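You operate a simulated robot arm through the tools that you are given. There is no shell and no other tool.

The job below is to be done with a simulated robot arm. You get a single attempt, and the scene is never put back.

JOB
Clean the stain off the beige panel and dry it on low heat.
Fine: blue cloth, wetted with cleaner, back on the mat; low is 45 C: panel in the shut drier drawer till the screen says DRY; drier off. What is to be rubbed or washed off counts as gone when no trace of it is left.

It is judged by the outcome, as a careful person would: the job done as asked, and still so three seconds after it is handed in. It fails if anything else is knocked over, pushed out of place, dropped, spilled or broken. Flat cloth is picked up by pressing the open fingertips on it (5 to 10 N) and closing them slowly along it; thin cloth reads only 2 to 8 mm in the jaws.

ROBOT AND FRAMES
A 5-joint arm with a two-finger parallel gripper on a trunk, on a base that moves. Base frame: it is fixed to the floor where the robot stands at the start and does not move with it; the origin is under the middle of the robot, x ahead of it, y to its left, z up; the surface under the hand at the start is at about z = 851. Units: mm, degrees, N and s.
It reaches about 1134 mm from its shoulder. Its first joint turns from -149.0 to 149.0 degrees. Places, roughly: blue cloth (9x5x4 cm) [600, 100, 900]; cleaner dish [900, 400, 900]; drier dial [0, -2000, 1000]; drier drawer [0, -1900, 900]; drier screen [100, -1800, 1000]; floor of the drier drawer [0, -1900, 900]; rubber mat [600, 100, 900]; white cloth (9x5x4 cm) [500, 100, 900]. Payload 1.57 kg.
Tool frame: the origin (TCP) lies between the finger pads and is the grasp point; the fingertips stand 30 mm ahead of it; z points along the fingers, y is the line along which they close. The gripper opens to 110 mm. The fingers are 24 mm wide and 12 mm thick; the gripper's body (48 by 112 mm) begins 78 mm behind the TCP.
Orientation is that of the tool frame in the base frame, as a unit quaternion [w, x, y, z]. With the fingers straight down and closing along the base's y, the tool's x points along the base's -x, its y along +y and its z along -z.

CONTROLS
- The arm moves only by the tool apply_moves. Its argument "deltas" is text: rows parted by semicolons, each of 7 numbers parted by spaces: the closure in counts, from 0 (fully open) to 255 (shut), then the shift along the tool's x, y, z in units of 300 mm (1.0 is 300 mm), then the turn, a rotation vector about the tool's x, y, z in units of 120 degrees (1.0 is 120 degrees). In form: jaw dx dy dz rx ry rz; .... A call has 1 to 20 rows; each row is the pose to reach, as a shift and turn from the pose commanded when the call began, along the tool's axes at that moment. A call with a number of a shift or a turn outside -1 to 1 is refused whole. A row lasts 0.2 s, in which the tool goes at most 50 mm and 8.6 degrees; a call with a longer step from one row to the next is refused whole, and so is a gripper value outside its range. A pose out of reach is approached as far as the arm can. The call stops where the force on the tool passes 70 N (or 10 N more than at its start, if that is more) or the arm is blocked; 0.2 s more then pass. The fingers move at their own pace (about 72 mm/s each) and stop on an object; they squeeze with about 37 N. The grip force told is the motor's: it shows also when the fingers shut on nothing. Time passes only in rows, and 0.2 s behind the last, so rows that repeat a pose let the fingers close. It gives the time, the measured TCP pose, the force on the tool (base axes), the opening and the grip force at its end, in the units of the frame above (readings bear some noise), with the torque about the TCP (base axes, N m) and any sound that the robot's microphone picked up, and new pictures: "views" is both (left out), scene, wrist or none.
- Cameras (640 x 400 px; columns grow to the right, rows downward): "scene" is now at [24.6, 185.7, 1835.5]; the picture's right is [-0.44, -0.90, 0.00], its down [-0.75, 0.36, -0.55] and it looks along [0.50, -0.24, -0.83] (base axes); focal length 266 px, centre (320, 200). "wrist" rides on the gripper at [70, 16, -141] in the tool frame; the picture's right is [-0.23, 0.97, 0.00], its down [-0.86, -0.20, -0.48] and it looks along [-0.47, -0.11, 0.88] (tool axes); focal length 222 px, centre (320, 200). There is no depth. A picture from a camera that has moved, and an enlarged one, comes with that camera's place and axes in the base frame and with its lens. The place of the scene camera against the robot may be out by one fixed shift of up to 12 mm in any direction.
- slide_trunk(by): slides the trunk up (or, below 0, down) by that many mm; the arm and the scene camera ride with it, the base frame stays. It gives what a move gives, with no picture.
- steer(legs): drives the robot by 1 to 6 legs, each [ahead, turn to the left] in mm and degrees, along the robot's own axes; the way and the turn of a leg run together, so that a leg with both is an arc; at most 1500 mm and 180 degrees a leg. The arm and the cameras ride along, it lands a little off, and it stops where it bumps. It gives what a move gives, and a new picture of the scene camera.
- head_to(pan, tilt): turns the head with the scene camera to pan (to the left, within 155 degrees either way) and tilt (down, from -29 to 69), counted from straight ahead of the robot. It gives what a move gives, and a new picture of the scene camera.
- inspect(camera, box): a new picture of the part [left, top, right, bottom] of that camera's present view, enlarged. The clock stands still meanwhile.
- job_done(): hands the job in; it is judged then, once.

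Places have to be worked out from the pictures, the camera data and where the tool is seen. Open the gripper and draw the arm clear of the work before you hand the job in, unless the task says otherwise.

The tools are called after "Request:" by a JSON object that holds its "fn" and its "kwargs". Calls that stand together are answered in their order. apply_moves: Moves the arm, as the interface text tells. Its arguments: {"type":"object","properties":{"deltas":{"type":"string"},"views":{"type":"string","enum":["both","scene","wrist","none"]}},"required":["deltas"]} The other tools are called the same way: slide_trunk (by) moves the trunk up or down; steer (legs) drives the base; head_to (pan, tilt) turns the head that bears the scene camera; inspect (camera, box) takes an enlarged picture of a part of a camera's view; job_done () hands the job in.

At the start:

```text
time: 0.0
position: [678.5, 133.9, 1138.5]
orientation: [0.0, 0.001, 1.0, 0.001]
ft_force: [-0.1, -0.3, -0.5]
moment: [-0.02, 0.02, 0.0]
width: 110.2
gripper_force: 0.1
trunk travel left (down, up): [-872.0, 98.0]
robot x, y, heading: [4.4, 42.8, -0.1]
head pan, tilt (commanded): [-25.9, 56.5]
```

scene: 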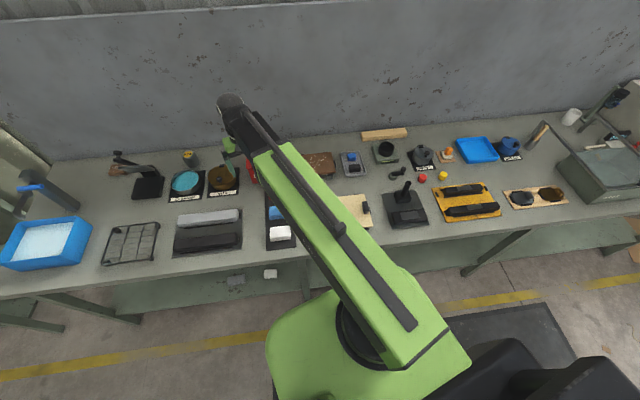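
wrist: 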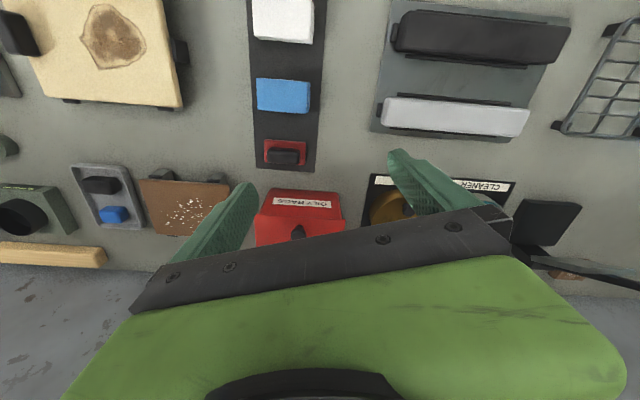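

I start by looking closely at both camera views to find the panel, cloths, dish and mat.

Request:
{"fn": "inspect", "kwargs": {"camera": "wrist", "box": [0, 0, 320, 200]}}

Request:
{"fn": "inspect", "kwargs": {"camera": "wrist", "box": [240, 0, 640, 250]}}

Request:
{"fn": "inspect", "kwargs": {"camera": "scene", "box": [100, 130, 340, 280]}}

Request:
{"fn": "inspect", "kwargs": {"camera": "scene", "box": [320, 110, 640, 250]}}

```text
2.00 times, centred on (160, 100) of wrist
camera zoom: at [608.6, 151.1, 1280.5], right [0.23, 0.97, 0.0], down [0.85, -0.2, 0.48], along [0.47, -0.11, -0.88], focal length 444 px, centre (640, 400)
```

zoom: 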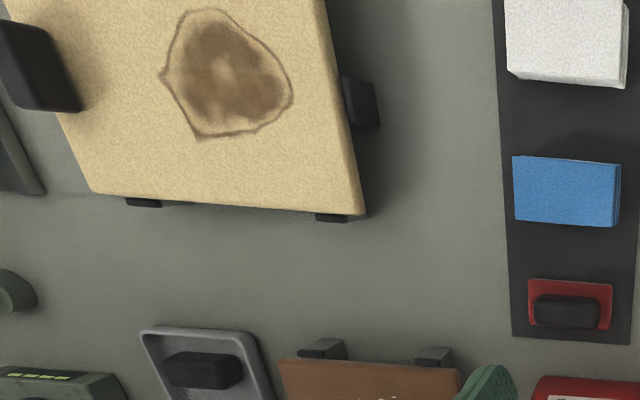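

```text
1.60 times, centred on (440, 125) of wrist
camera zoom: at [608.6, 151.1, 1280.5], right [0.23, 0.97, 0.0], down [0.85, -0.2, 0.48], along [0.47, -0.11, -0.88], focal length 355 px, centre (128, 320)
```

zoom: 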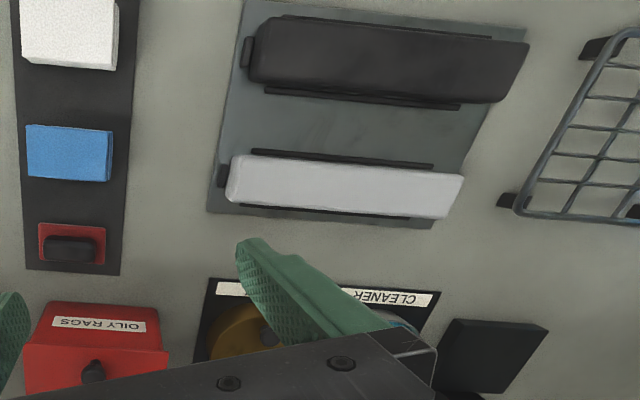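

```text
2.67 times, centred on (220, 205) of scene
camera zoom: at [24.6, 185.7, 1835.5], right [-0.44, -0.9, 0.0], down [-0.75, 0.36, -0.55], along [0.5, -0.24, -0.83], focal length 711 px, centre (587, 187)
```

zoom: 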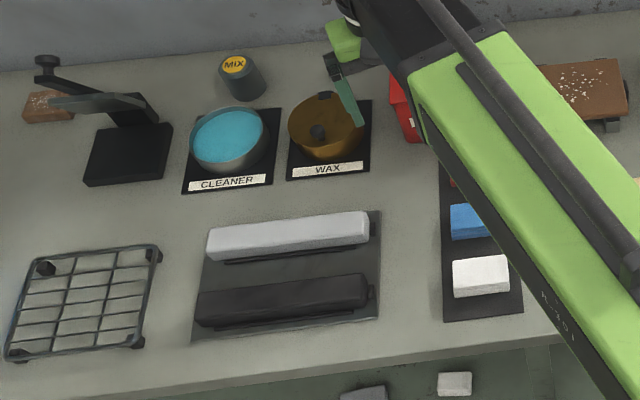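

```text
2.00 times, centred on (480, 180) of scene
camera zoom: at [24.6, 185.7, 1835.5], right [-0.44, -0.9, 0.0], down [-0.75, 0.36, -0.55], along [0.5, -0.24, -0.83], focal length 533 px, centre (0, 240)
```

zoom: 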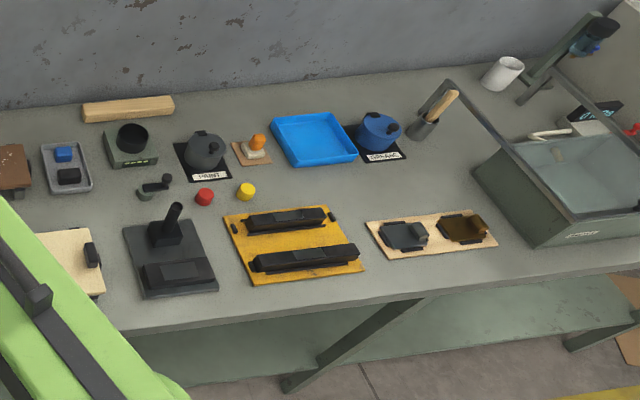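

The panel with its stain, the mat with white, blue (and a dark block in a red tray) and the CLEANER dish are visible. Now I look to the right for the drier.

Request:
{"fn": "head_to", "kwargs": {"pan": -90, "tilt": 30}}

```text
time: 1.4
position: [677.6, 133.9, 1138.9]
orientation: [0.001, 0.0, 1.0, 0.0]
ft_force: [-0.7, -0.6, 0.7]
moment: [0.03, 0.0, 0.02]
width: 110.1
gripper_force: 0.1
trunk travel left (down, up): [-872.0, 98.0]
robot x, y, heading: [1.0, 40.8, -0.1]
head pan, tilt (commanded): [-90.0, 30.0]
camera scene: at [-38.6, 125.5, 1873.5], right [-1.0, 0.0, 0.0], down [0.0, 0.5, -0.87], along [0.0, -0.87, -0.5], focal length 266 px, centre (320, 200)
```

scene: 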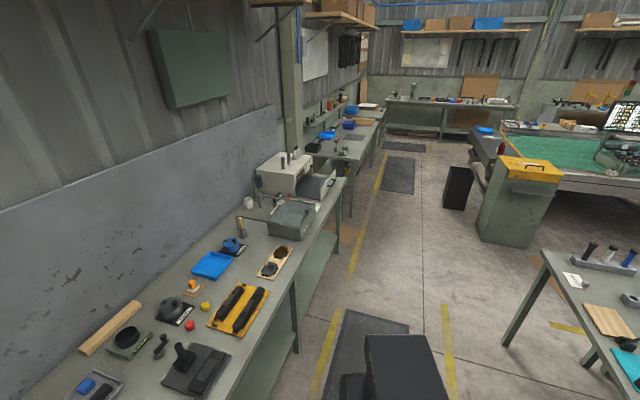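

The drier should lie near column 290–330, row 150–220; I enlarge that.

Request:
{"fn": "inspect", "kwargs": {"camera": "scene", "box": [220, 120, 380, 260]}}

Request:
{"fn": "inspect", "kwargs": {"camera": "scene", "box": [60, 220, 300, 400]}}

Request:
{"fn": "inspect", "kwargs": {"camera": "scene", "box": [440, 130, 640, 270]}}

```text
2.86 times, centred on (300, 190) of scene
camera zoom: at [-38.6, 125.5, 1873.5], right [-1.0, 0.0, 0.0], down [0.0, 0.5, -0.87], along [0.0, -0.87, -0.5], focal length 762 px, centre (377, 229)
```

zoom: 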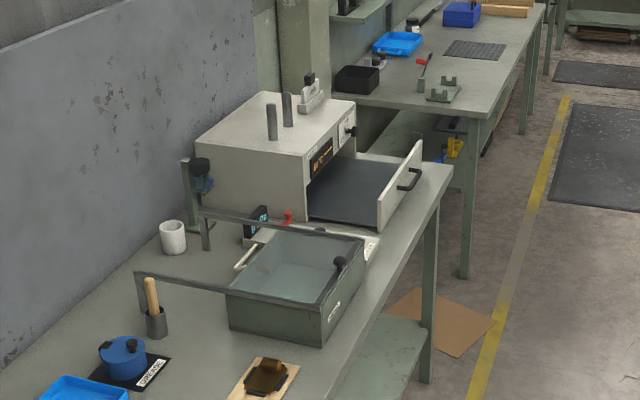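

```text
2.22 times, centred on (180, 310) of scene
camera zoom: at [-38.6, 125.5, 1873.5], right [-1.0, 0.0, 0.0], down [0.0, 0.5, -0.87], along [0.0, -0.87, -0.5], focal length 592 px, centre (631, -44)
```

zoom: 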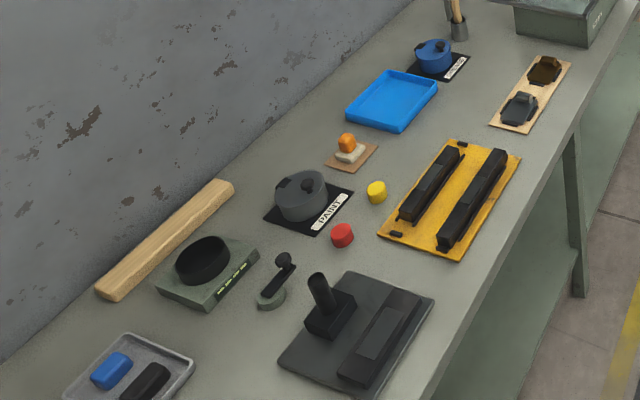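

```text
2.86 times, centred on (540, 200) of scene
camera zoom: at [-38.6, 125.5, 1873.5], right [-1.0, 0.0, 0.0], down [0.0, 0.5, -0.87], along [0.0, -0.87, -0.5], focal length 762 px, centre (-309, 200)
```

zoom: 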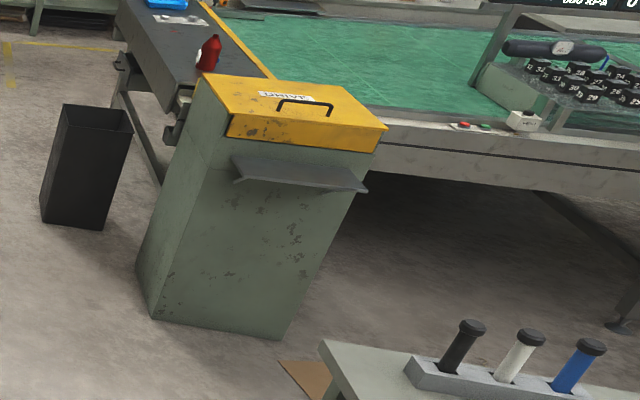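

The drier is the white box down the bench with its drawer already open. The bench is turned by about -15° to the base frame. I move the hand over toward the beige panel to look at how it rests.

Request:
{"fn": "apply_moves", "kwargs": {"deltas": "0 0.07 -0.11 0 0 0 0; 0 0.14 -0.22 0 0 0 0; 0 0.21 -0.33 0 0 0 0; 0 0.28 -0.44 0 0 0 0; 0 0.35 -0.55 0 0 0 0; 0 0.42 -0.66 0 0 0 0; 0 0.49 -0.77 0 0 0 0; 0 0.49 -0.77 0 0 0 0", "views": "both"}}

```text
time: 3.1
position: [556.7, -105.2, 1139.0]
orientation: [0.0, 0.001, 1.0, 0.0]
ft_force: [0.4, -0.4, 0.1]
moment: [-0.01, -0.01, 0.02]
width: 110.0
gripper_force: 0.1
out of reach, approached as far as the arm can: row 6, 7, 8
trunk travel left (down, up): [-872.0, 98.0]
robot x, y, heading: [2.0, 44.2, 0.1]
head pan, tilt (commanded): [-90.0, 30.0]
camera scene: at [-38.5, 126.3, 1873.4], right [-1.0, 0.0, 0.0], down [0.0, 0.5, -0.87], along [0.0, -0.87, -0.5], focal length 266 px, centre (320, 200)
camera wrist: at [487.1, -87.6, 1280.6], right [0.23, 0.97, 0.0], down [0.86, -0.2, 0.48], along [0.46, -0.11, -0.88], focal length 222 px, centre (320, 200)
```

scene: 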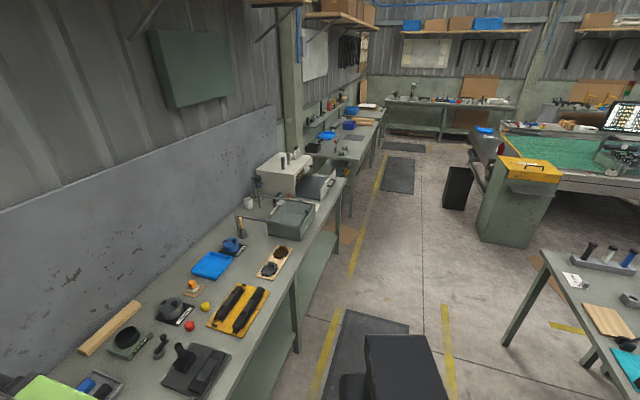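
wrist: 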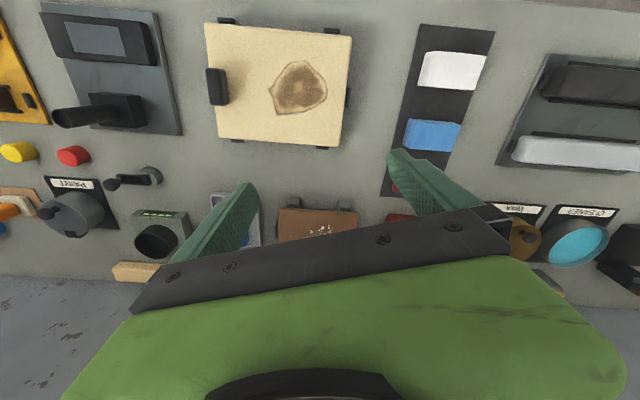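

The tool-down workspace has an inner limit near 550 mm. The panel is now fully in the wrist view; I enlarge it.

Request:
{"fn": "inspect", "kwargs": {"camera": "wrist", "box": [190, 0, 370, 160]}}

Request:
{"fn": "inspect", "kwargs": {"camera": "wrist", "box": [370, 10, 640, 280]}}

```text
2.50 times, centred on (280, 80) of wrist
camera zoom: at [487.1, -87.6, 1280.6], right [0.23, 0.97, 0.0], down [0.86, -0.2, 0.48], along [0.46, -0.11, -0.88], focal length 555 px, centre (420, 500)
```

zoom: 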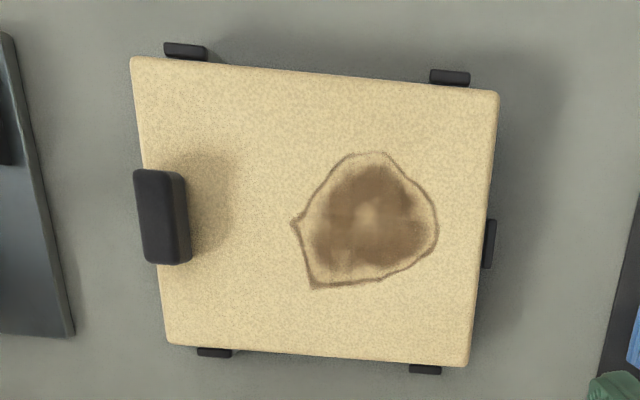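

```text
1.48 times, centred on (505, 145) of wrist
camera zoom: at [487.1, -87.6, 1280.6], right [0.23, 0.97, 0.0], down [0.86, -0.2, 0.48], along [0.46, -0.11, -0.88], focal length 329 px, centre (46, 282)
```

zoom: 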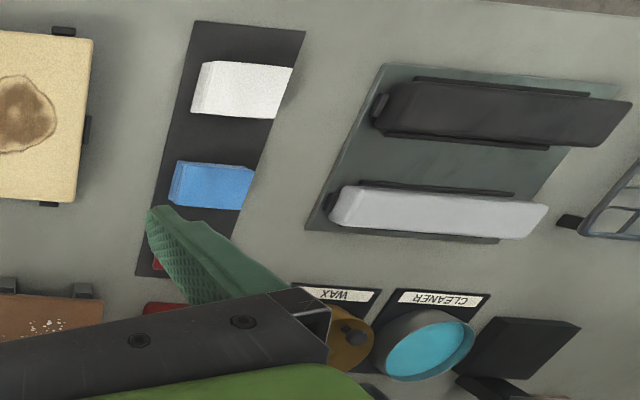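

The panel top is at about z=886, centre (489,-155), lying turned by about -17.8°. It has a raised black handle at its right end, and stops on three sides. The blue block is centred near (619, 89). I go above it with the hand turned so that the jaws close across its short side.

Request:
{"fn": "apply_moves", "kwargs": {"deltas": "0 -0.023 0.072 0.037 0 0 -0.067; 0 -0.046 0.144 0.073 0 0 -0.134; 0 -0.069 0.215 0.11 0 0 -0.2; 0 -0.092 0.287 0.147 0 0 -0.267; 0 -0.114 0.359 0.183 0 0 -0.334; 0 -0.137 0.431 0.22 0 0 -0.401; 0 -0.16 0.502 0.257 0 0 -0.468; 60 -0.183 0.574 0.293 0 0 -0.535; 93 -0.206 0.646 0.33 0 0 -0.602; 93 -0.206 0.646 0.33 0 0 -0.602", "views": "wrist"}}

Request:
{"fn": "head_to", "kwargs": {"pan": 0, "tilt": 50}}

```text
time: 5.3
position: [616.7, 88.5, 1138.9]
orientation: [0.0, -0.589, 0.808, -0.001]
ft_force: [-0.3, 0.7, 0.5]
moment: [-0.03, -0.02, 0.03]
width: 69.9
gripper_force: 0.1
out of reach, approached as far as the arm can: row 1, 2, 3, 4, 5, 6, 7, 8, 9, 10
trunk travel left (down, up): [-872.0, 98.0]
robot x, y, heading: [3.7, 43.6, 0.1]
head pan, tilt (commanded): [-90.0, 30.0]
camera wrist: at [580.5, 27.1, 1280.6], right [-0.86, 0.51, 0.0], down [0.45, 0.75, 0.48], along [0.25, 0.41, -0.88], focal length 222 px, centre (320, 200)
```

wrist: 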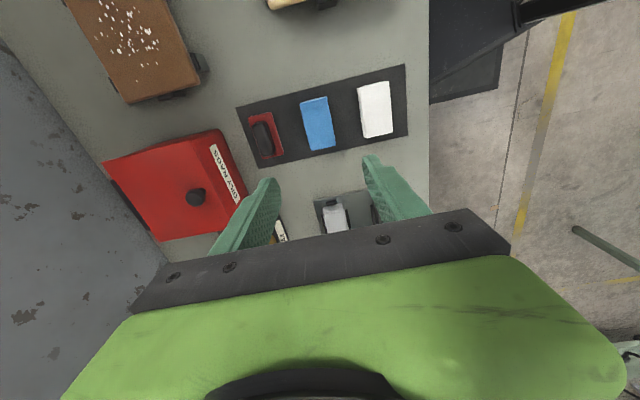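

```text
time: 7.0
position: [616.2, 88.3, 1138.9]
orientation: [0.0, -0.588, 0.809, 0.0]
ft_force: [-0.1, 0.5, 0.1]
moment: [0.01, 0.02, -0.02]
width: 69.7
gripper_force: 0.1
trunk travel left (down, up): [-872.0, 98.0]
robot x, y, heading: [4.8, 43.1, 0.1]
head pan, tilt (commanded): [0.0, 50.0]
camera scene: at [38.2, 216.4, 1844.0], right [0.0, -1.0, 0.0], down [-0.77, 0.0, -0.64], along [0.64, 0.0, -0.77], focal length 266 px, centre (320, 200)
```

scene: 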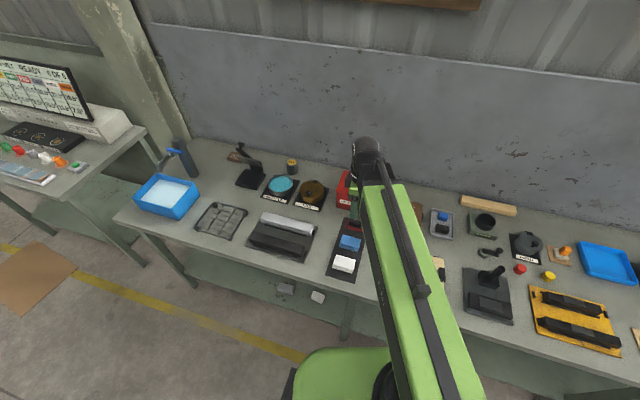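

The hand would not go lower than z=1139 with the trunk this high, so the trunk has to come down. I lower it by 150 mm (fingertips stay well above the cloths).

Request:
{"fn": "slide_trunk", "kwargs": {"by": -150}}

```text
time: 8.8
position: [617.0, 86.3, 989.3]
orientation: [0.0, -0.588, 0.809, 0.0]
ft_force: [-0.2, -0.1, -0.7]
moment: [0.0, -0.01, -0.03]
width: 70.0
gripper_force: 0.0
trunk travel left (down, up): [-722.0, 248.0]
robot x, y, heading: [3.3, 40.9, 0.1]
head pan, tilt (commanded): [0.0, 50.0]
```

I test whether the arm can now move down by 20 mm, and look at the wrist view.

Request:
{"fn": "apply_moves", "kwargs": {"deltas": "93 0 0 0.033 0 0 0; 93 0 0 0.066 0 0 0", "views": "both"}}

```text
time: 9.3
position: [618.0, 87.4, 989.0]
orientation: [-0.001, -0.589, 0.808, 0.0]
ft_force: [0.2, -1.1, -0.3]
moment: [-0.01, -0.04, 0.0]
width: 69.6
gripper_force: 0.1
out of reach, approached as far as the arm can: row 1, 2
trunk travel left (down, up): [-722.0, 248.0]
robot x, y, heading: [5.1, 45.1, -0.1]
head pan, tilt (commanded): [0.0, 50.0]
camera scene: at [38.2, 216.5, 1693.9], right [0.0, -1.0, 0.0], down [-0.77, 0.0, -0.64], along [0.64, 0.0, -0.77], focal length 266 px, centre (320, 200)
camera wrist: at [580.5, 27.1, 1130.5], right [-0.86, 0.51, 0.0], down [0.45, 0.75, 0.48], along [0.25, 0.41, -0.88], focal length 222 px, centre (320, 200)
```

scene: 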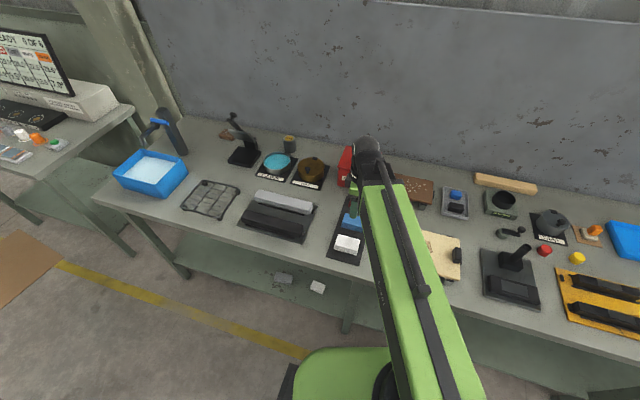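
wrist: 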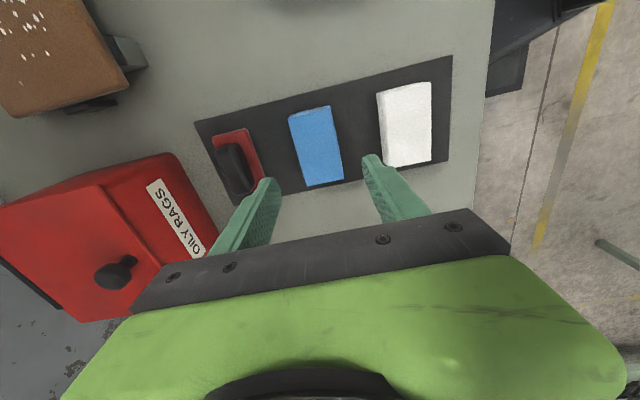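

The arm is at the lower edge of its range for this trunk height. I raise the hand 160 mm, then slide the trunk down further so the arm has downward room.

Request:
{"fn": "apply_moves", "kwargs": {"deltas": "93 0 0 -0.13 0 0 0; 93 0 0 -0.27 0 0 0; 93 0 0 -0.4 0 0 0; 93 0 0 -0.53 0 0 0; 93 0 0 -0.53 0 0 0", "views": "none"}}

Request:
{"fn": "slide_trunk", "kwargs": {"by": -200}}

```text
time: 10.6
position: [616.4, 87.4, 987.9]
orientation: [0.0, -0.588, 0.809, 0.0]
ft_force: [0.5, 0.1, 0.0]
moment: [0.04, 0.02, -0.01]
width: 69.8
gripper_force: 0.1
out of reach, approached as far as the arm can: row 1, 2, 3, 4, 5
trunk travel left (down, up): [-722.0, 248.0]
robot x, y, heading: [2.9, 43.1, 0.2]
head pan, tilt (commanded): [0.0, 50.0]
```

```text
time: 11.8
position: [616.2, 88.0, 883.5]
orientation: [0.001, -0.589, 0.808, 0.0]
ft_force: [-5.8, 0.7, 61.7]
moment: [0.01, 1.95, -0.1]
width: 67.0
gripper_force: 0.0
trunk travel left (down, up): [-613.0, 357.0]
robot x, y, heading: [7.7, 45.0, 0.2]
head pan, tilt (commanded): [0.0, 50.0]
stopped: the force on the tool passed its limit at 254 N (the readings are from after the stop); the commanded pose is now the measured one
```

The arm evidently cannot change height by itself; height comes from the trunk, and the fingertips have come down on the mat on both sides of the cloth. I back off by sliding up 8 mm and look.

Request:
{"fn": "slide_trunk", "kwargs": {"by": 8}}

Request:
{"fn": "inspect", "kwargs": {"camera": "wrist", "box": [0, 0, 640, 400]}}

Request:
{"fn": "inspect", "kwargs": {"camera": "scene", "box": [240, 100, 480, 280]}}

```text
time: 12.4
position: [619.0, 87.8, 887.4]
orientation: [0.001, -0.588, 0.809, 0.002]
ft_force: [-0.3, 0.3, -0.3]
moment: [-0.02, 0.03, 0.01]
width: 70.1
gripper_force: 0.0
trunk travel left (down, up): [-621.0, 349.0]
robot x, y, heading: [0.5, 44.5, 0.0]
head pan, tilt (commanded): [0.0, 50.0]
```

```text
1.00 times, centred on (320, 200) of wrist (not enlarged: the box is as wide or as high as the picture)
camera zoom: at [582.7, 27.3, 1029.0], right [-0.86, 0.51, 0.0], down [0.45, 0.75, 0.48], along [0.25, 0.41, -0.88], focal length 222 px, centre (320, 200)
```

zoom: 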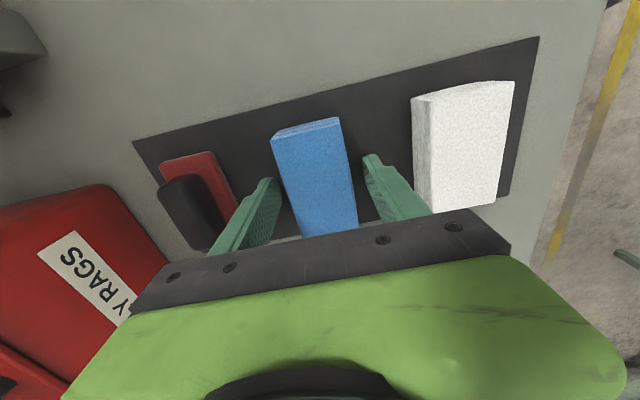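

```text
2.22 times, centred on (360, 190) of scene
camera zoom: at [39.0, 216.5, 1592.8], right [0.0, -1.0, 0.0], down [-0.77, 0.0, -0.64], along [0.64, 0.0, -0.77], focal length 592 px, centre (231, 222)
```

zoom: 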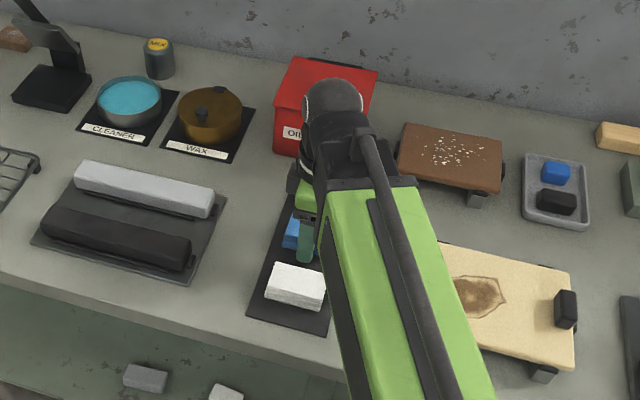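

The fingers straddle the blue block and nothing has shifted; the mat top is at about z=854. I raise the trunk by 10 mm so the tips are about 13 mm above the mat.

Request:
{"fn": "slide_trunk", "kwargs": {"by": 10}}

```text
time: 12.9
position: [619.4, 88.5, 899.1]
orientation: [0.002, -0.588, 0.809, 0.0]
ft_force: [-0.6, 0.1, -0.4]
moment: [0.0, 0.0, 0.02]
width: 69.9
gripper_force: 0.1
trunk travel left (down, up): [-631.0, 339.0]
robot x, y, heading: [4.1, 43.3, 0.3]
head pan, tilt (commanded): [0.0, 50.0]
```

TCP is at about z=898. I close the jaws on the cloth.

Request:
{"fn": "apply_moves", "kwargs": {"deltas": "120 0 0 0 0 0 0; 150 0 0 0 0 0 0; 180 0 0 0 0 0 0; 210 0 0 0 0 0 0; 255 0 0 0 0 0 0; 255 0 0 0 0 0 0; 255 0 0 0 0 0 0", "views": "wrist"}}

```text
time: 14.6
position: [619.9, 87.6, 898.0]
orientation: [0.002, -0.589, 0.808, 0.0]
ft_force: [0.3, 0.2, 0.0]
moment: [-0.01, 0.02, -0.01]
width: 46.9
gripper_force: 37.3
trunk travel left (down, up): [-631.0, 339.0]
robot x, y, heading: [3.7, 40.1, 0.1]
head pan, tilt (commanded): [0.0, 50.0]
camera wrist: at [582.3, 27.3, 1039.6], right [-0.86, 0.51, 0.0], down [0.45, 0.75, 0.48], along [0.25, 0.41, -0.88], focal length 222 px, centre (320, 200)
```

wrist: 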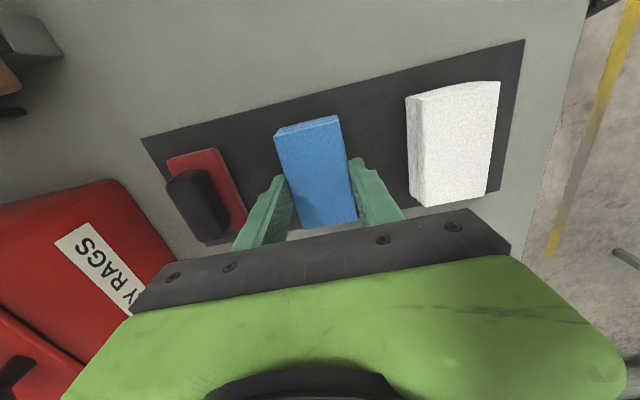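

The cloth is held at 47 mm wide. I lift it by 150 mm.

Request:
{"fn": "slide_trunk", "kwargs": {"by": 150}}

Request:
{"fn": "head_to", "kwargs": {"pan": 15, "tilt": 45}}

```text
time: 16.3
position: [619.6, 88.1, 1049.5]
orientation: [0.002, -0.589, 0.808, 0.001]
ft_force: [0.7, 0.1, -1.0]
moment: [0.0, -0.01, -0.01]
width: 47.4
gripper_force: 37.2
trunk travel left (down, up): [-781.0, 189.0]
robot x, y, heading: [7.0, 43.7, 0.2]
head pan, tilt (commanded): [0.0, 50.0]
```

```text
time: 17.1
position: [619.4, 88.5, 1048.2]
orientation: [0.003, -0.589, 0.808, 0.001]
ft_force: [0.7, 0.2, 0.0]
moment: [0.02, -0.02, 0.02]
width: 47.2
gripper_force: 36.3
trunk travel left (down, up): [-781.0, 189.0]
robot x, y, heading: [8.0, 42.1, 0.3]
head pan, tilt (commanded): [15.0, 45.0]
camera scene: at [40.1, 237.4, 1760.2], right [0.26, -0.97, 0.0], down [-0.68, -0.18, -0.71], along [0.68, 0.18, -0.71], focal length 266 px, centre (320, 200)
```

scene: 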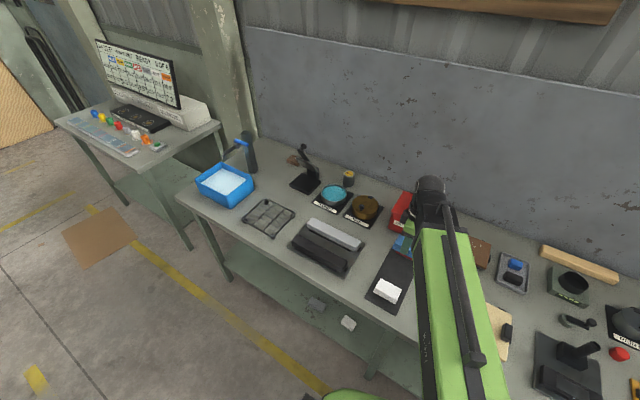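

I enlarge the dish area to place it.

Request:
{"fn": "inspect", "kwargs": {"camera": "scene", "box": [280, 140, 440, 240]}}

```text
4.00 times, centred on (360, 190) of scene
camera zoom: at [40.1, 237.4, 1760.2], right [0.26, -0.97, 0.0], down [-0.68, -0.18, -0.71], along [0.68, 0.18, -0.71], focal length 1066 px, centre (160, 240)
```

zoom: 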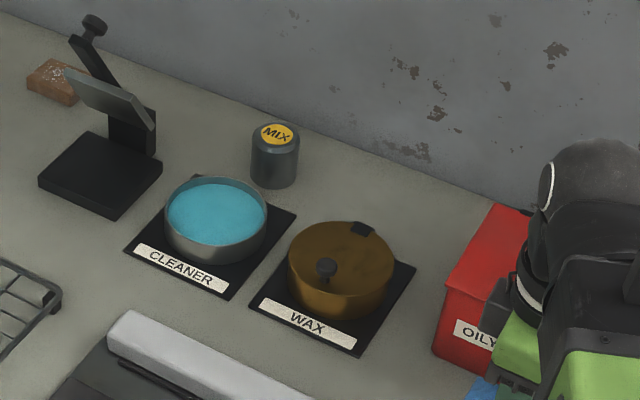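

The dish centre is near (937, 410), about 122 mm across, about 35 mm high, with liquid close under the rim. I carry the cloth toward it in two stages at the present height.

Request:
{"fn": "apply_moves", "kwargs": {"deltas": "255 -0.09 -0.046 0 0 0 0; 255 -0.18 -0.091 0 0 0 0; 255 -0.27 -0.137 0 0 0 0; 255 -0.36 -0.183 0 0 0 0; 255 -0.45 -0.228 0 0 0 0; 255 -0.54 -0.274 0 0 0 0; 255 -0.63 -0.32 0 0 0 0; 255 -0.63 -0.32 0 0 0 0", "views": "both"}}

```text
time: 18.9
position: [769.2, 237.8, 1047.9]
orientation: [0.002, -0.589, 0.808, 0.0]
ft_force: [0.5, 0.9, -0.6]
moment: [0.01, 0.04, -0.04]
width: 47.3
gripper_force: 37.2
trunk travel left (down, up): [-781.0, 189.0]
robot x, y, heading: [3.6, 45.2, -0.0]
head pan, tilt (commanded): [15.0, 45.0]
camera scene: at [39.9, 237.4, 1760.2], right [0.26, -0.97, 0.0], down [-0.68, -0.18, -0.71], along [0.68, 0.18, -0.71], focal length 266 px, centre (320, 200)
camera wrist: at [732.3, 177.1, 1189.7], right [-0.86, 0.51, 0.0], down [0.45, 0.75, 0.48], along [0.25, 0.41, -0.88], focal length 222 px, centre (320, 200)
```

scene: 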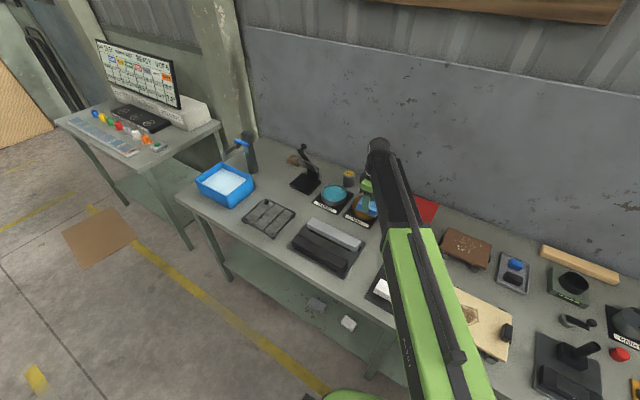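
wrist: 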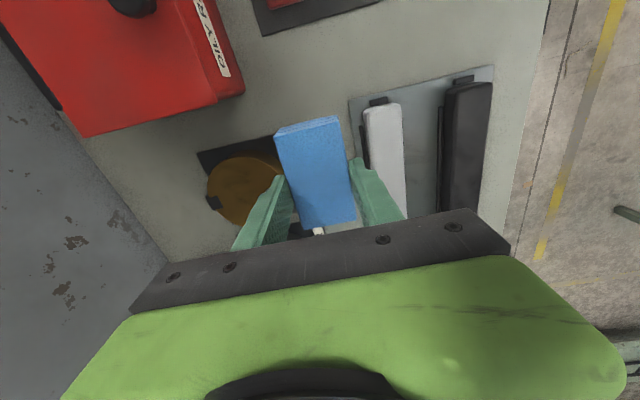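

Next stage brings the cloth over the dish, still at the same height.

Request:
{"fn": "apply_moves", "kwargs": {"deltas": "255 -0.09 -0.045 0 0 0 0; 255 -0.18 -0.089 0 0 0 0; 255 -0.27 -0.134 0 0 0 0; 255 -0.36 -0.178 0 0 0 0; 255 -0.45 -0.223 0 0 0 0; 255 -0.54 -0.267 0 0 0 0; 255 -0.63 -0.312 0 0 0 0; 255 -0.7 -0.347 0 0 0 0; 255 -0.7 -0.347 0 0 0 0", "views": "both"}}

Request:
{"fn": "inspect", "kwargs": {"camera": "scene", "box": [280, 120, 440, 240]}}

```text
time: 20.9
position: [884.0, 384.9, 1048.2]
orientation: [0.002, -0.589, 0.808, 0.0]
ft_force: [0.8, 0.9, -1.0]
moment: [-0.01, -0.02, 0.02]
width: 47.3
gripper_force: 37.6
out of reach, approached as far as the arm can: row 6, 7, 8, 9
trunk travel left (down, up): [-781.0, 189.0]
robot x, y, heading: [6.9, 40.1, -0.1]
head pan, tilt (commanded): [15.0, 45.0]
camera scene: at [40.3, 237.3, 1760.2], right [0.26, -0.97, 0.0], down [-0.68, -0.18, -0.71], along [0.68, 0.18, -0.71], focal length 266 px, centre (320, 200)
camera wrist: at [845.9, 324.8, 1189.4], right [-0.86, 0.51, 0.0], down [0.45, 0.75, 0.48], along [0.25, 0.41, -0.88], focal length 222 px, centre (320, 200)
```

scene: 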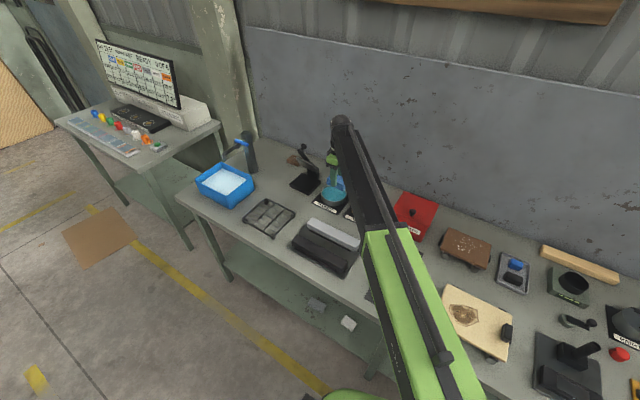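
wrist: 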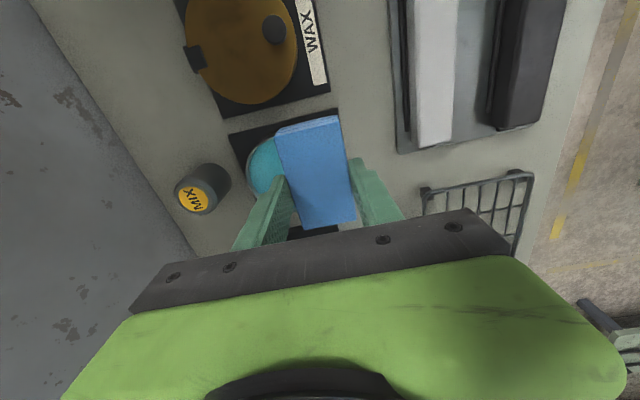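

```text
3.33 times, centred on (360, 180) of scene
camera zoom: at [40.3, 237.3, 1760.2], right [0.26, -0.97, 0.0], down [-0.68, -0.18, -0.71], along [0.68, 0.18, -0.71], focal length 888 px, centre (187, 267)
```

zoom: 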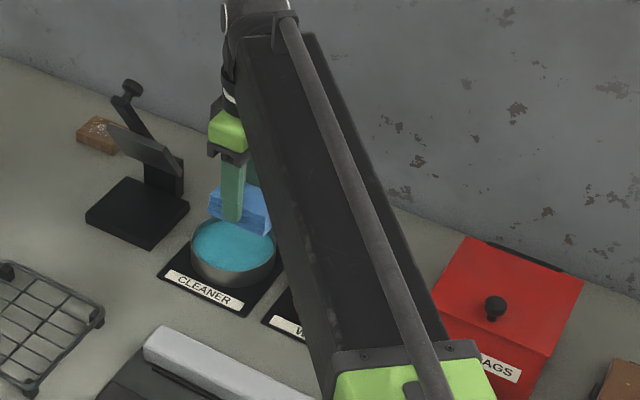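

The arm has reached its full extension (about 944 mm radius), some 60 mm short of the dish centre. I check how much room the robot's base has in front before deciding whether to drive a little forward.

Request:
{"fn": "head_to", "kwargs": {"pan": 35, "tilt": 69}}

```text
time: 21.8
position: [883.1, 384.8, 1049.6]
orientation: [0.002, -0.588, 0.809, 0.0]
ft_force: [-0.2, 0.0, -0.7]
moment: [-0.01, 0.01, 0.02]
width: 47.0
gripper_force: 37.4
trunk travel left (down, up): [-781.0, 189.0]
robot x, y, heading: [5.3, 42.7, 0.4]
head pan, tilt (commanded): [35.0, 68.8]
camera scene: at [7.5, 248.6, 1731.4], right [0.57, -0.82, 0.0], down [-0.76, -0.53, -0.36], along [0.3, 0.21, -0.93], focal length 266 px, centre (320, 200)
```

scene: 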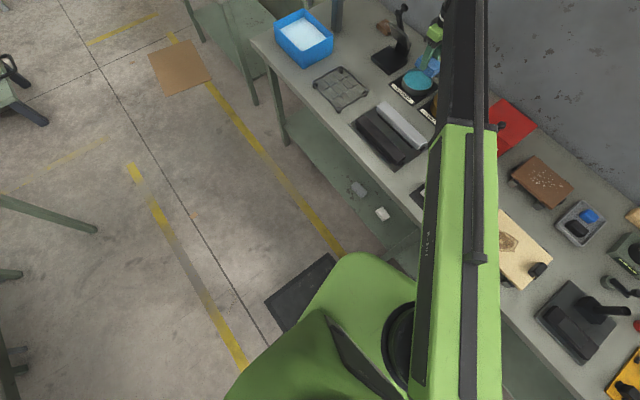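

I also look down to the front right of the base to see the clearance to the bench there.

Request:
{"fn": "head_to", "kwargs": {"pan": -50, "tilt": 69}}

Request:
{"fn": "head_to", "kwargs": {"pan": 90, "tilt": 60}}

```text
time: 23.3
position: [884.0, 385.7, 1048.2]
orientation: [0.003, -0.588, 0.809, -0.001]
ft_force: [1.0, 0.3, -0.5]
moment: [-0.02, -0.03, 0.0]
width: 47.2
gripper_force: 36.7
trunk travel left (down, up): [-781.0, 189.0]
robot x, y, heading: [3.3, 42.8, 0.0]
head pan, tilt (commanded): [-50.0, 68.8]
camera scene: at [-2.3, 173.7, 1731.3], right [-0.76, -0.64, 0.0], down [-0.6, 0.71, -0.36], along [0.23, -0.28, -0.93], focal length 266 px, centre (320, 200)
```

scene: 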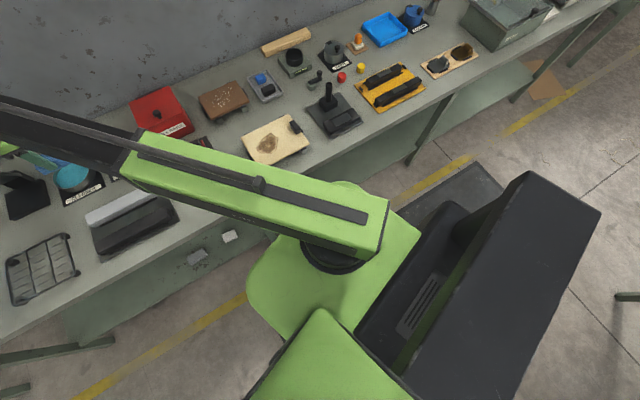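

```text
time: 25.6
position: [883.4, 384.3, 1048.2]
orientation: [0.003, -0.589, 0.808, -0.001]
ft_force: [0.1, -0.4, -1.4]
moment: [-0.04, 0.03, 0.0]
width: 47.4
gripper_force: 36.7
trunk travel left (down, up): [-781.0, 189.0]
robot x, y, heading: [3.4, 43.6, 0.1]
head pan, tilt (commanded): [90.0, 60.0]
camera scene: at [-38.4, 283.1, 1740.7], right [1.0, 0.0, 0.0], down [0.0, -0.87, -0.5], along [0.0, 0.5, -0.87], focal length 266 px, centre (320, 200)
```

scene: 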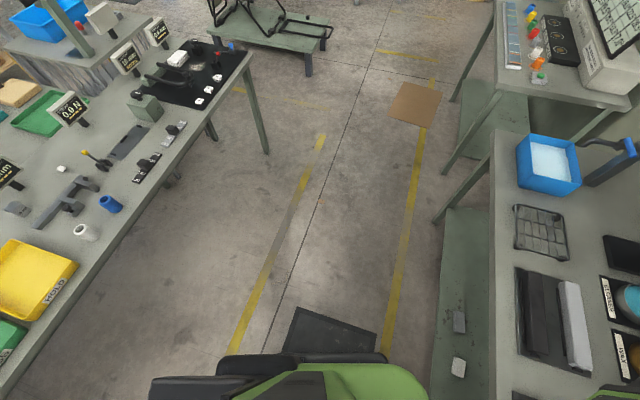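

There appears to be room ahead of the body (bench edge roughly 180 mm in front of it), so I drive straight ahead by 80 mm to bring the dish into reach; the hand stays well above everything.

Request:
{"fn": "steer", "kwargs": {"legs": [[80, 0]]}}

```text
time: 26.8
position: [953.3, 383.0, 1047.2]
orientation: [0.003, -0.588, 0.809, 0.0]
ft_force: [0.0, -0.6, -0.6]
moment: [0.03, 0.02, 0.01]
width: 47.0
gripper_force: 37.5
trunk travel left (down, up): [-781.0, 189.0]
robot x, y, heading: [74.6, 42.1, -0.3]
head pan, tilt (commanded): [90.0, 60.0]
stopped in leg 1: the robot was blocked; the commanded pose is now the measured one
camera scene: at [32.4, 283.4, 1740.8], right [1.0, 0.0, 0.0], down [0.0, -0.87, -0.5], along [0.0, 0.5, -0.87], focal length 266 px, centre (320, 200)
```

scene: 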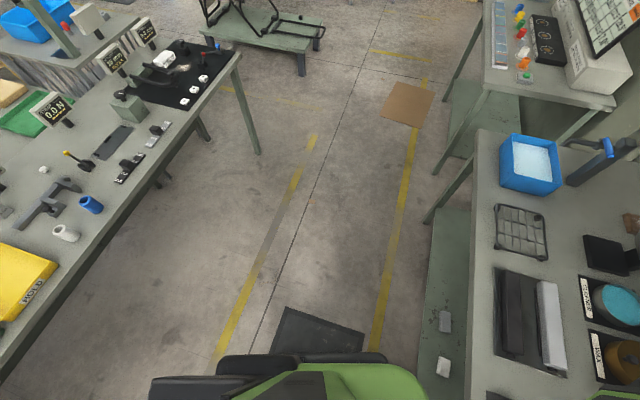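

It was stopped after about 70 mm, which is just enough. I check that nothing on the bench moved and re-locate the dish with the wrist camera.

Request:
{"fn": "inspect", "kwargs": {"camera": "wrist", "box": [0, 0, 640, 400]}}

Request:
{"fn": "head_to", "kwargs": {"pan": 15, "tilt": 45}}

```text
1.00 times, centred on (320, 200) of wrist (not enlarged: the box is as wide or as high as the picture)
camera zoom: at [916.6, 323.6, 1189.0], right [-0.86, 0.52, 0.0], down [0.45, 0.75, 0.48], along [0.25, 0.41, -0.88], focal length 222 px, centre (320, 200)
```

zoom: 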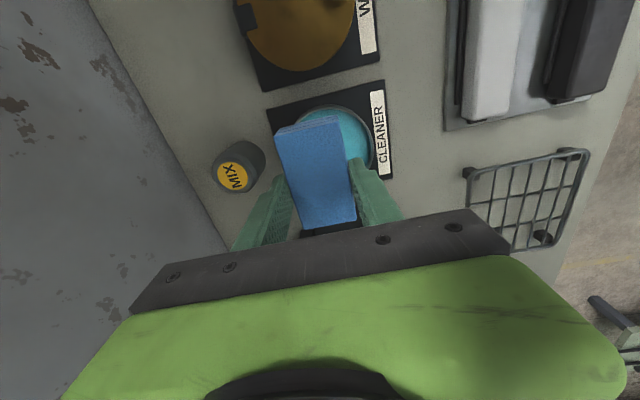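

```text
time: 28.3
position: [953.3, 383.4, 1048.6]
orientation: [0.002, -0.588, 0.809, -0.001]
ft_force: [0.3, 0.6, -0.3]
moment: [-0.01, 0.02, -0.03]
width: 47.1
gripper_force: 37.0
trunk travel left (down, up): [-781.0, 189.0]
robot x, y, heading: [74.3, 41.7, 0.1]
head pan, tilt (commanded): [15.0, 45.0]
camera scene: at [110.0, 238.0, 1760.2], right [0.26, -0.97, 0.0], down [-0.68, -0.18, -0.71], along [0.68, 0.18, -0.71], focal length 266 px, centre (320, 200)
```

scene: 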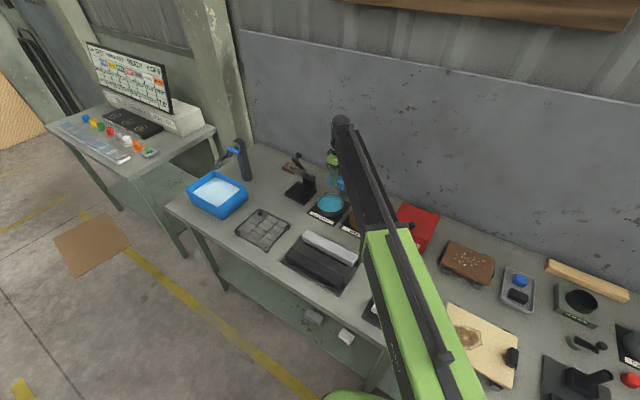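

I enlarge the dish in the wrist view for an accurate centre.

Request:
{"fn": "inspect", "kwargs": {"camera": "wrist", "box": [240, 70, 420, 200]}}

Request:
{"fn": "inspect", "kwargs": {"camera": "scene", "box": [280, 130, 400, 240]}}

```text
3.08 times, centred on (330, 135) of wrist
camera zoom: at [916.0, 323.6, 1189.4], right [-0.86, 0.52, 0.0], down [0.45, 0.75, 0.48], along [0.25, 0.41, -0.88], focal length 684 px, centre (289, 400)
```

zoom: 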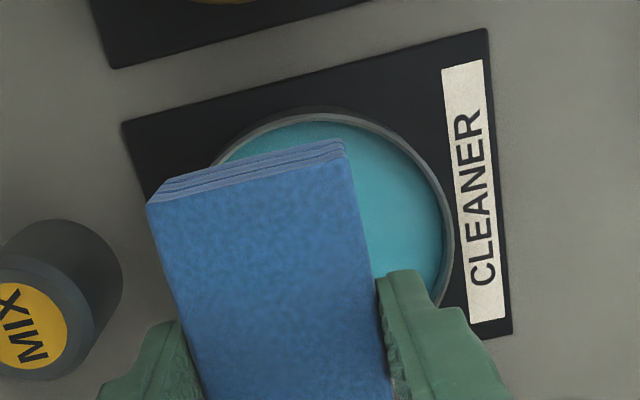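

```text
3.64 times, centred on (340, 185) of scene
camera zoom: at [110.0, 238.0, 1760.2], right [0.26, -0.97, 0.0], down [-0.68, -0.18, -0.71], along [0.68, 0.18, -0.71], focal length 969 px, centre (247, 254)
```

zoom: 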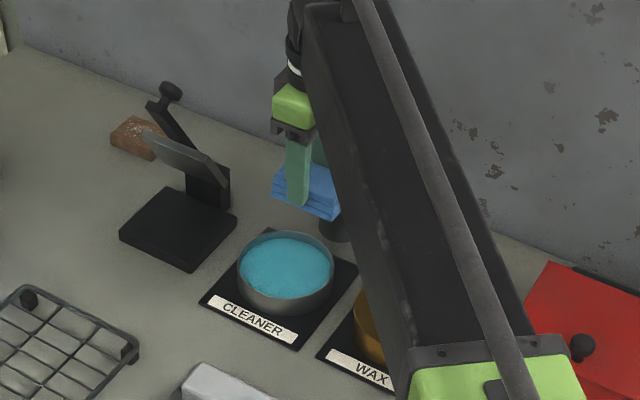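

The wrist view puts the dish centre at about (954, 410), inner radius about 58 mm. That is a few mm beyond the vertical-tool reach, so I add a 3.5° outward tilt and centre the cloth over the dish.

Request:
{"fn": "apply_moves", "kwargs": {"deltas": "255 -0.027 0.011 0 0.0075 -0.0063 0; 255 -0.053 0.021 0 0.015 -0.0127 0; 255 -0.08 0.032 0 0.0221 -0.019 0; 255 -0.08 0.032 0 0.0221 -0.019 0", "views": "wrist"}}

Request:
{"fn": "inspect", "kwargs": {"camera": "wrist", "box": [220, 60, 420, 200]}}

```text
time: 29.3
position: [950.9, 410.8, 1048.5]
orientation: [0.032, -0.588, 0.808, -0.008]
ft_force: [-0.9, -0.5, -0.8]
moment: [0.02, 0.0, 0.0]
width: 47.1
gripper_force: 36.6
trunk travel left (down, up): [-781.0, 189.0]
robot x, y, heading: [72.4, 45.2, 0.0]
head pan, tilt (commanded): [15.0, 45.0]
camera wrist: at [905.9, 346.8, 1186.1], right [-0.85, 0.52, -0.04], down [0.42, 0.74, 0.53], along [0.3, 0.43, -0.85], focal length 222 px, centre (320, 200)
```

wrist: 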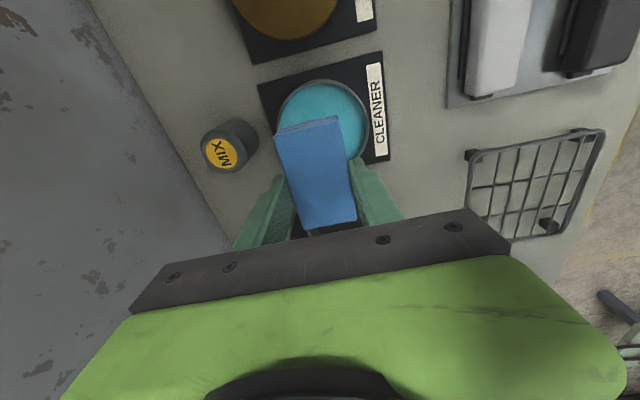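

```text
2.86 times, centred on (320, 130) of wrist
camera zoom: at [905.9, 346.8, 1186.1], right [-0.85, 0.52, -0.04], down [0.42, 0.74, 0.53], along [0.3, 0.43, -0.85], focal length 635 px, centre (320, 400)
```

zoom: 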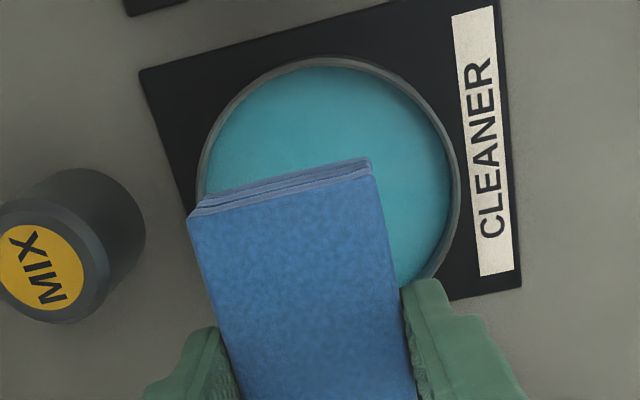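

Dish centre confirmed at (953, 409); the cloth's bottom is centred within about 3 mm. I lower the trunk 108 mm so the cloth is just above the rim, then look.

Request:
{"fn": "slide_trunk", "kwargs": {"by": -108}}

Request:
{"fn": "inspect", "kwargs": {"camera": "wrist", "box": [180, 60, 460, 240]}}

Request:
{"fn": "inspect", "kwargs": {"camera": "scene", "box": [260, 90, 420, 240]}}

```text
time: 30.7
position: [951.8, 410.1, 940.5]
orientation: [0.033, -0.588, 0.808, -0.008]
ft_force: [0.8, -0.4, 0.0]
moment: [0.01, 0.02, 0.01]
width: 47.2
gripper_force: 36.7
trunk travel left (down, up): [-673.0, 297.0]
robot x, y, heading: [73.4, 41.1, -0.2]
head pan, tilt (commanded): [15.0, 45.0]
```

```text
2.22 times, centred on (320, 150) of wrist
camera zoom: at [906.0, 346.5, 1078.3], right [-0.85, 0.52, -0.04], down [0.42, 0.74, 0.53], along [0.3, 0.43, -0.85], focal length 494 px, centre (320, 311)
```

zoom: 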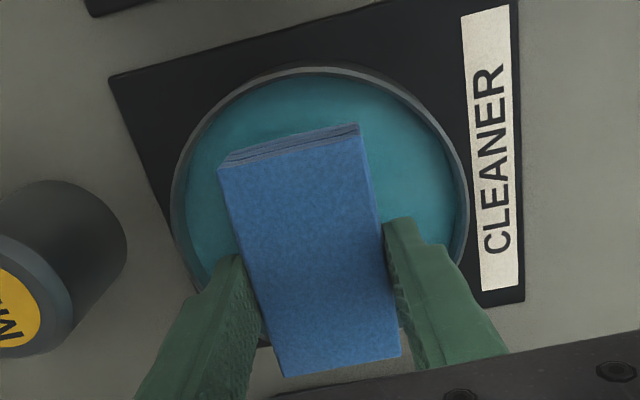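

```text
2.67 times, centred on (340, 165) of scene
camera zoom: at [109.9, 237.9, 1652.2], right [0.26, -0.97, 0.0], down [-0.68, -0.18, -0.71], along [0.68, 0.18, -0.71], focal length 711 px, centre (267, 293)
```

zoom: 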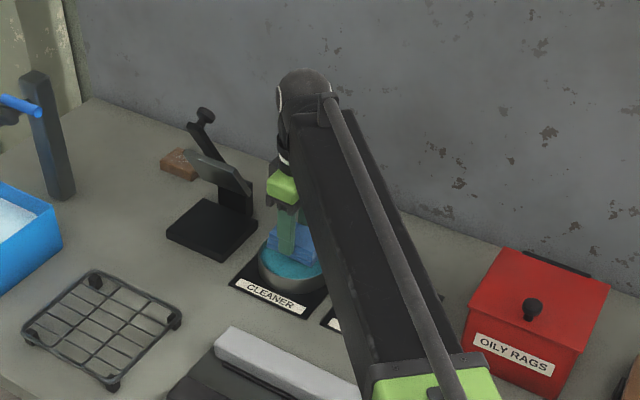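

The cloth sits centred inside the rim's outline. I lower it another 26 mm into the liquid in two steps, watching the force.

Request:
{"fn": "slide_trunk", "kwargs": {"by": -14}}

Request:
{"fn": "slide_trunk", "kwargs": {"by": -10}}

Request:
{"fn": "inspect", "kwargs": {"camera": "wrist", "box": [180, 60, 460, 240]}}

```text
time: 31.3
position: [952.0, 410.9, 926.3]
orientation: [0.033, -0.588, 0.808, -0.008]
ft_force: [0.6, 0.3, -0.2]
moment: [-0.01, -0.02, -0.01]
width: 47.1
gripper_force: 37.8
trunk travel left (down, up): [-659.0, 311.0]
robot x, y, heading: [75.1, 43.0, -0.1]
head pan, tilt (commanded): [15.0, 45.0]
```

```text
time: 31.9
position: [951.1, 410.6, 918.0]
orientation: [0.034, -0.588, 0.808, -0.008]
ft_force: [9.2, 4.4, 22.9]
moment: [-0.6, 0.41, 0.14]
width: 47.2
gripper_force: 36.9
trunk travel left (down, up): [-649.0, 321.0]
robot x, y, heading: [75.3, 41.6, -0.0]
head pan, tilt (commanded): [15.0, 45.0]
```

```text
2.22 times, centred on (320, 150) of wrist
camera zoom: at [905.0, 346.3, 1055.7], right [-0.85, 0.52, -0.04], down [0.42, 0.74, 0.53], along [0.3, 0.43, -0.85], focal length 494 px, centre (320, 311)
```

zoom: 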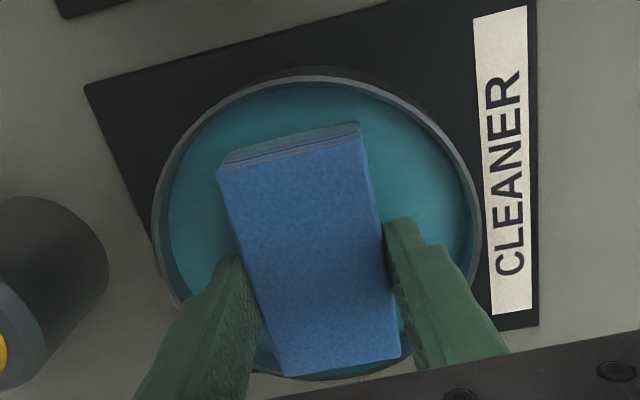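

The cloth touches the dish floor (23 N). I back off 3 mm, let it soak for a second, then check.

Request:
{"fn": "slide_trunk", "kwargs": {"by": 3}}

Request:
{"fn": "apply_moves", "kwargs": {"deltas": "255 0 0 0 0 0 0; 255 0 0 0 0 0 0; 255 0 0 0 0 0 0; 255 0 0 0 0 0 0; 255 0 0 0 0 0 0", "views": "both"}}

```text
time: 32.4
position: [950.6, 410.5, 918.7]
orientation: [0.032, -0.588, 0.808, -0.007]
ft_force: [0.5, 0.4, -1.4]
moment: [0.0, -0.01, -0.01]
width: 47.3
gripper_force: 37.3
trunk travel left (down, up): [-652.0, 318.0]
robot x, y, heading: [71.4, 42.8, 0.2]
head pan, tilt (commanded): [15.0, 45.0]
```

```text
time: 33.6
position: [950.9, 410.5, 917.9]
orientation: [0.032, -0.587, 0.809, -0.008]
ft_force: [0.0, -0.9, -0.2]
moment: [-0.02, 0.04, 0.0]
width: 47.3
gripper_force: 37.5
trunk travel left (down, up): [-652.0, 318.0]
robot x, y, heading: [75.9, 40.2, -0.3]
head pan, tilt (commanded): [15.0, 45.0]
camera scene: at [110.0, 238.0, 1631.2], right [0.26, -0.97, 0.0], down [-0.68, -0.18, -0.71], along [0.68, 0.18, -0.71], focal length 266 px, centre (320, 200)
camera wrist: at [906.0, 346.6, 1057.2], right [-0.85, 0.52, -0.04], down [0.42, 0.74, 0.53], along [0.3, 0.43, -0.85], focal length 222 px, centre (320, 200)
```

scene: 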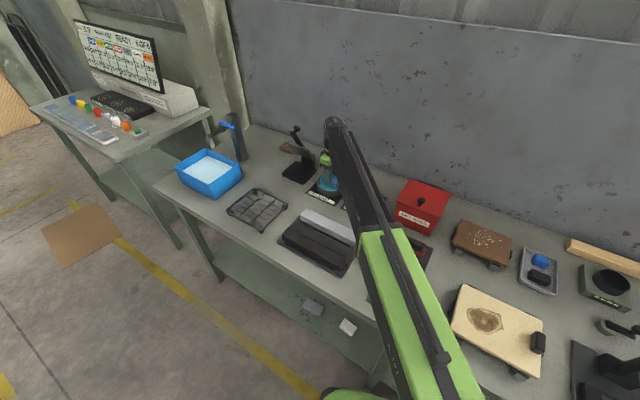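
wrist: 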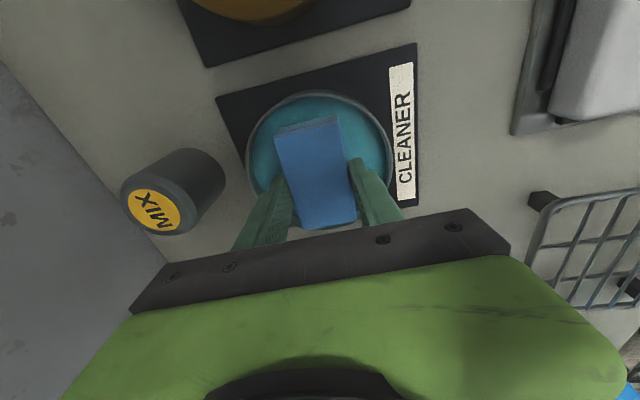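

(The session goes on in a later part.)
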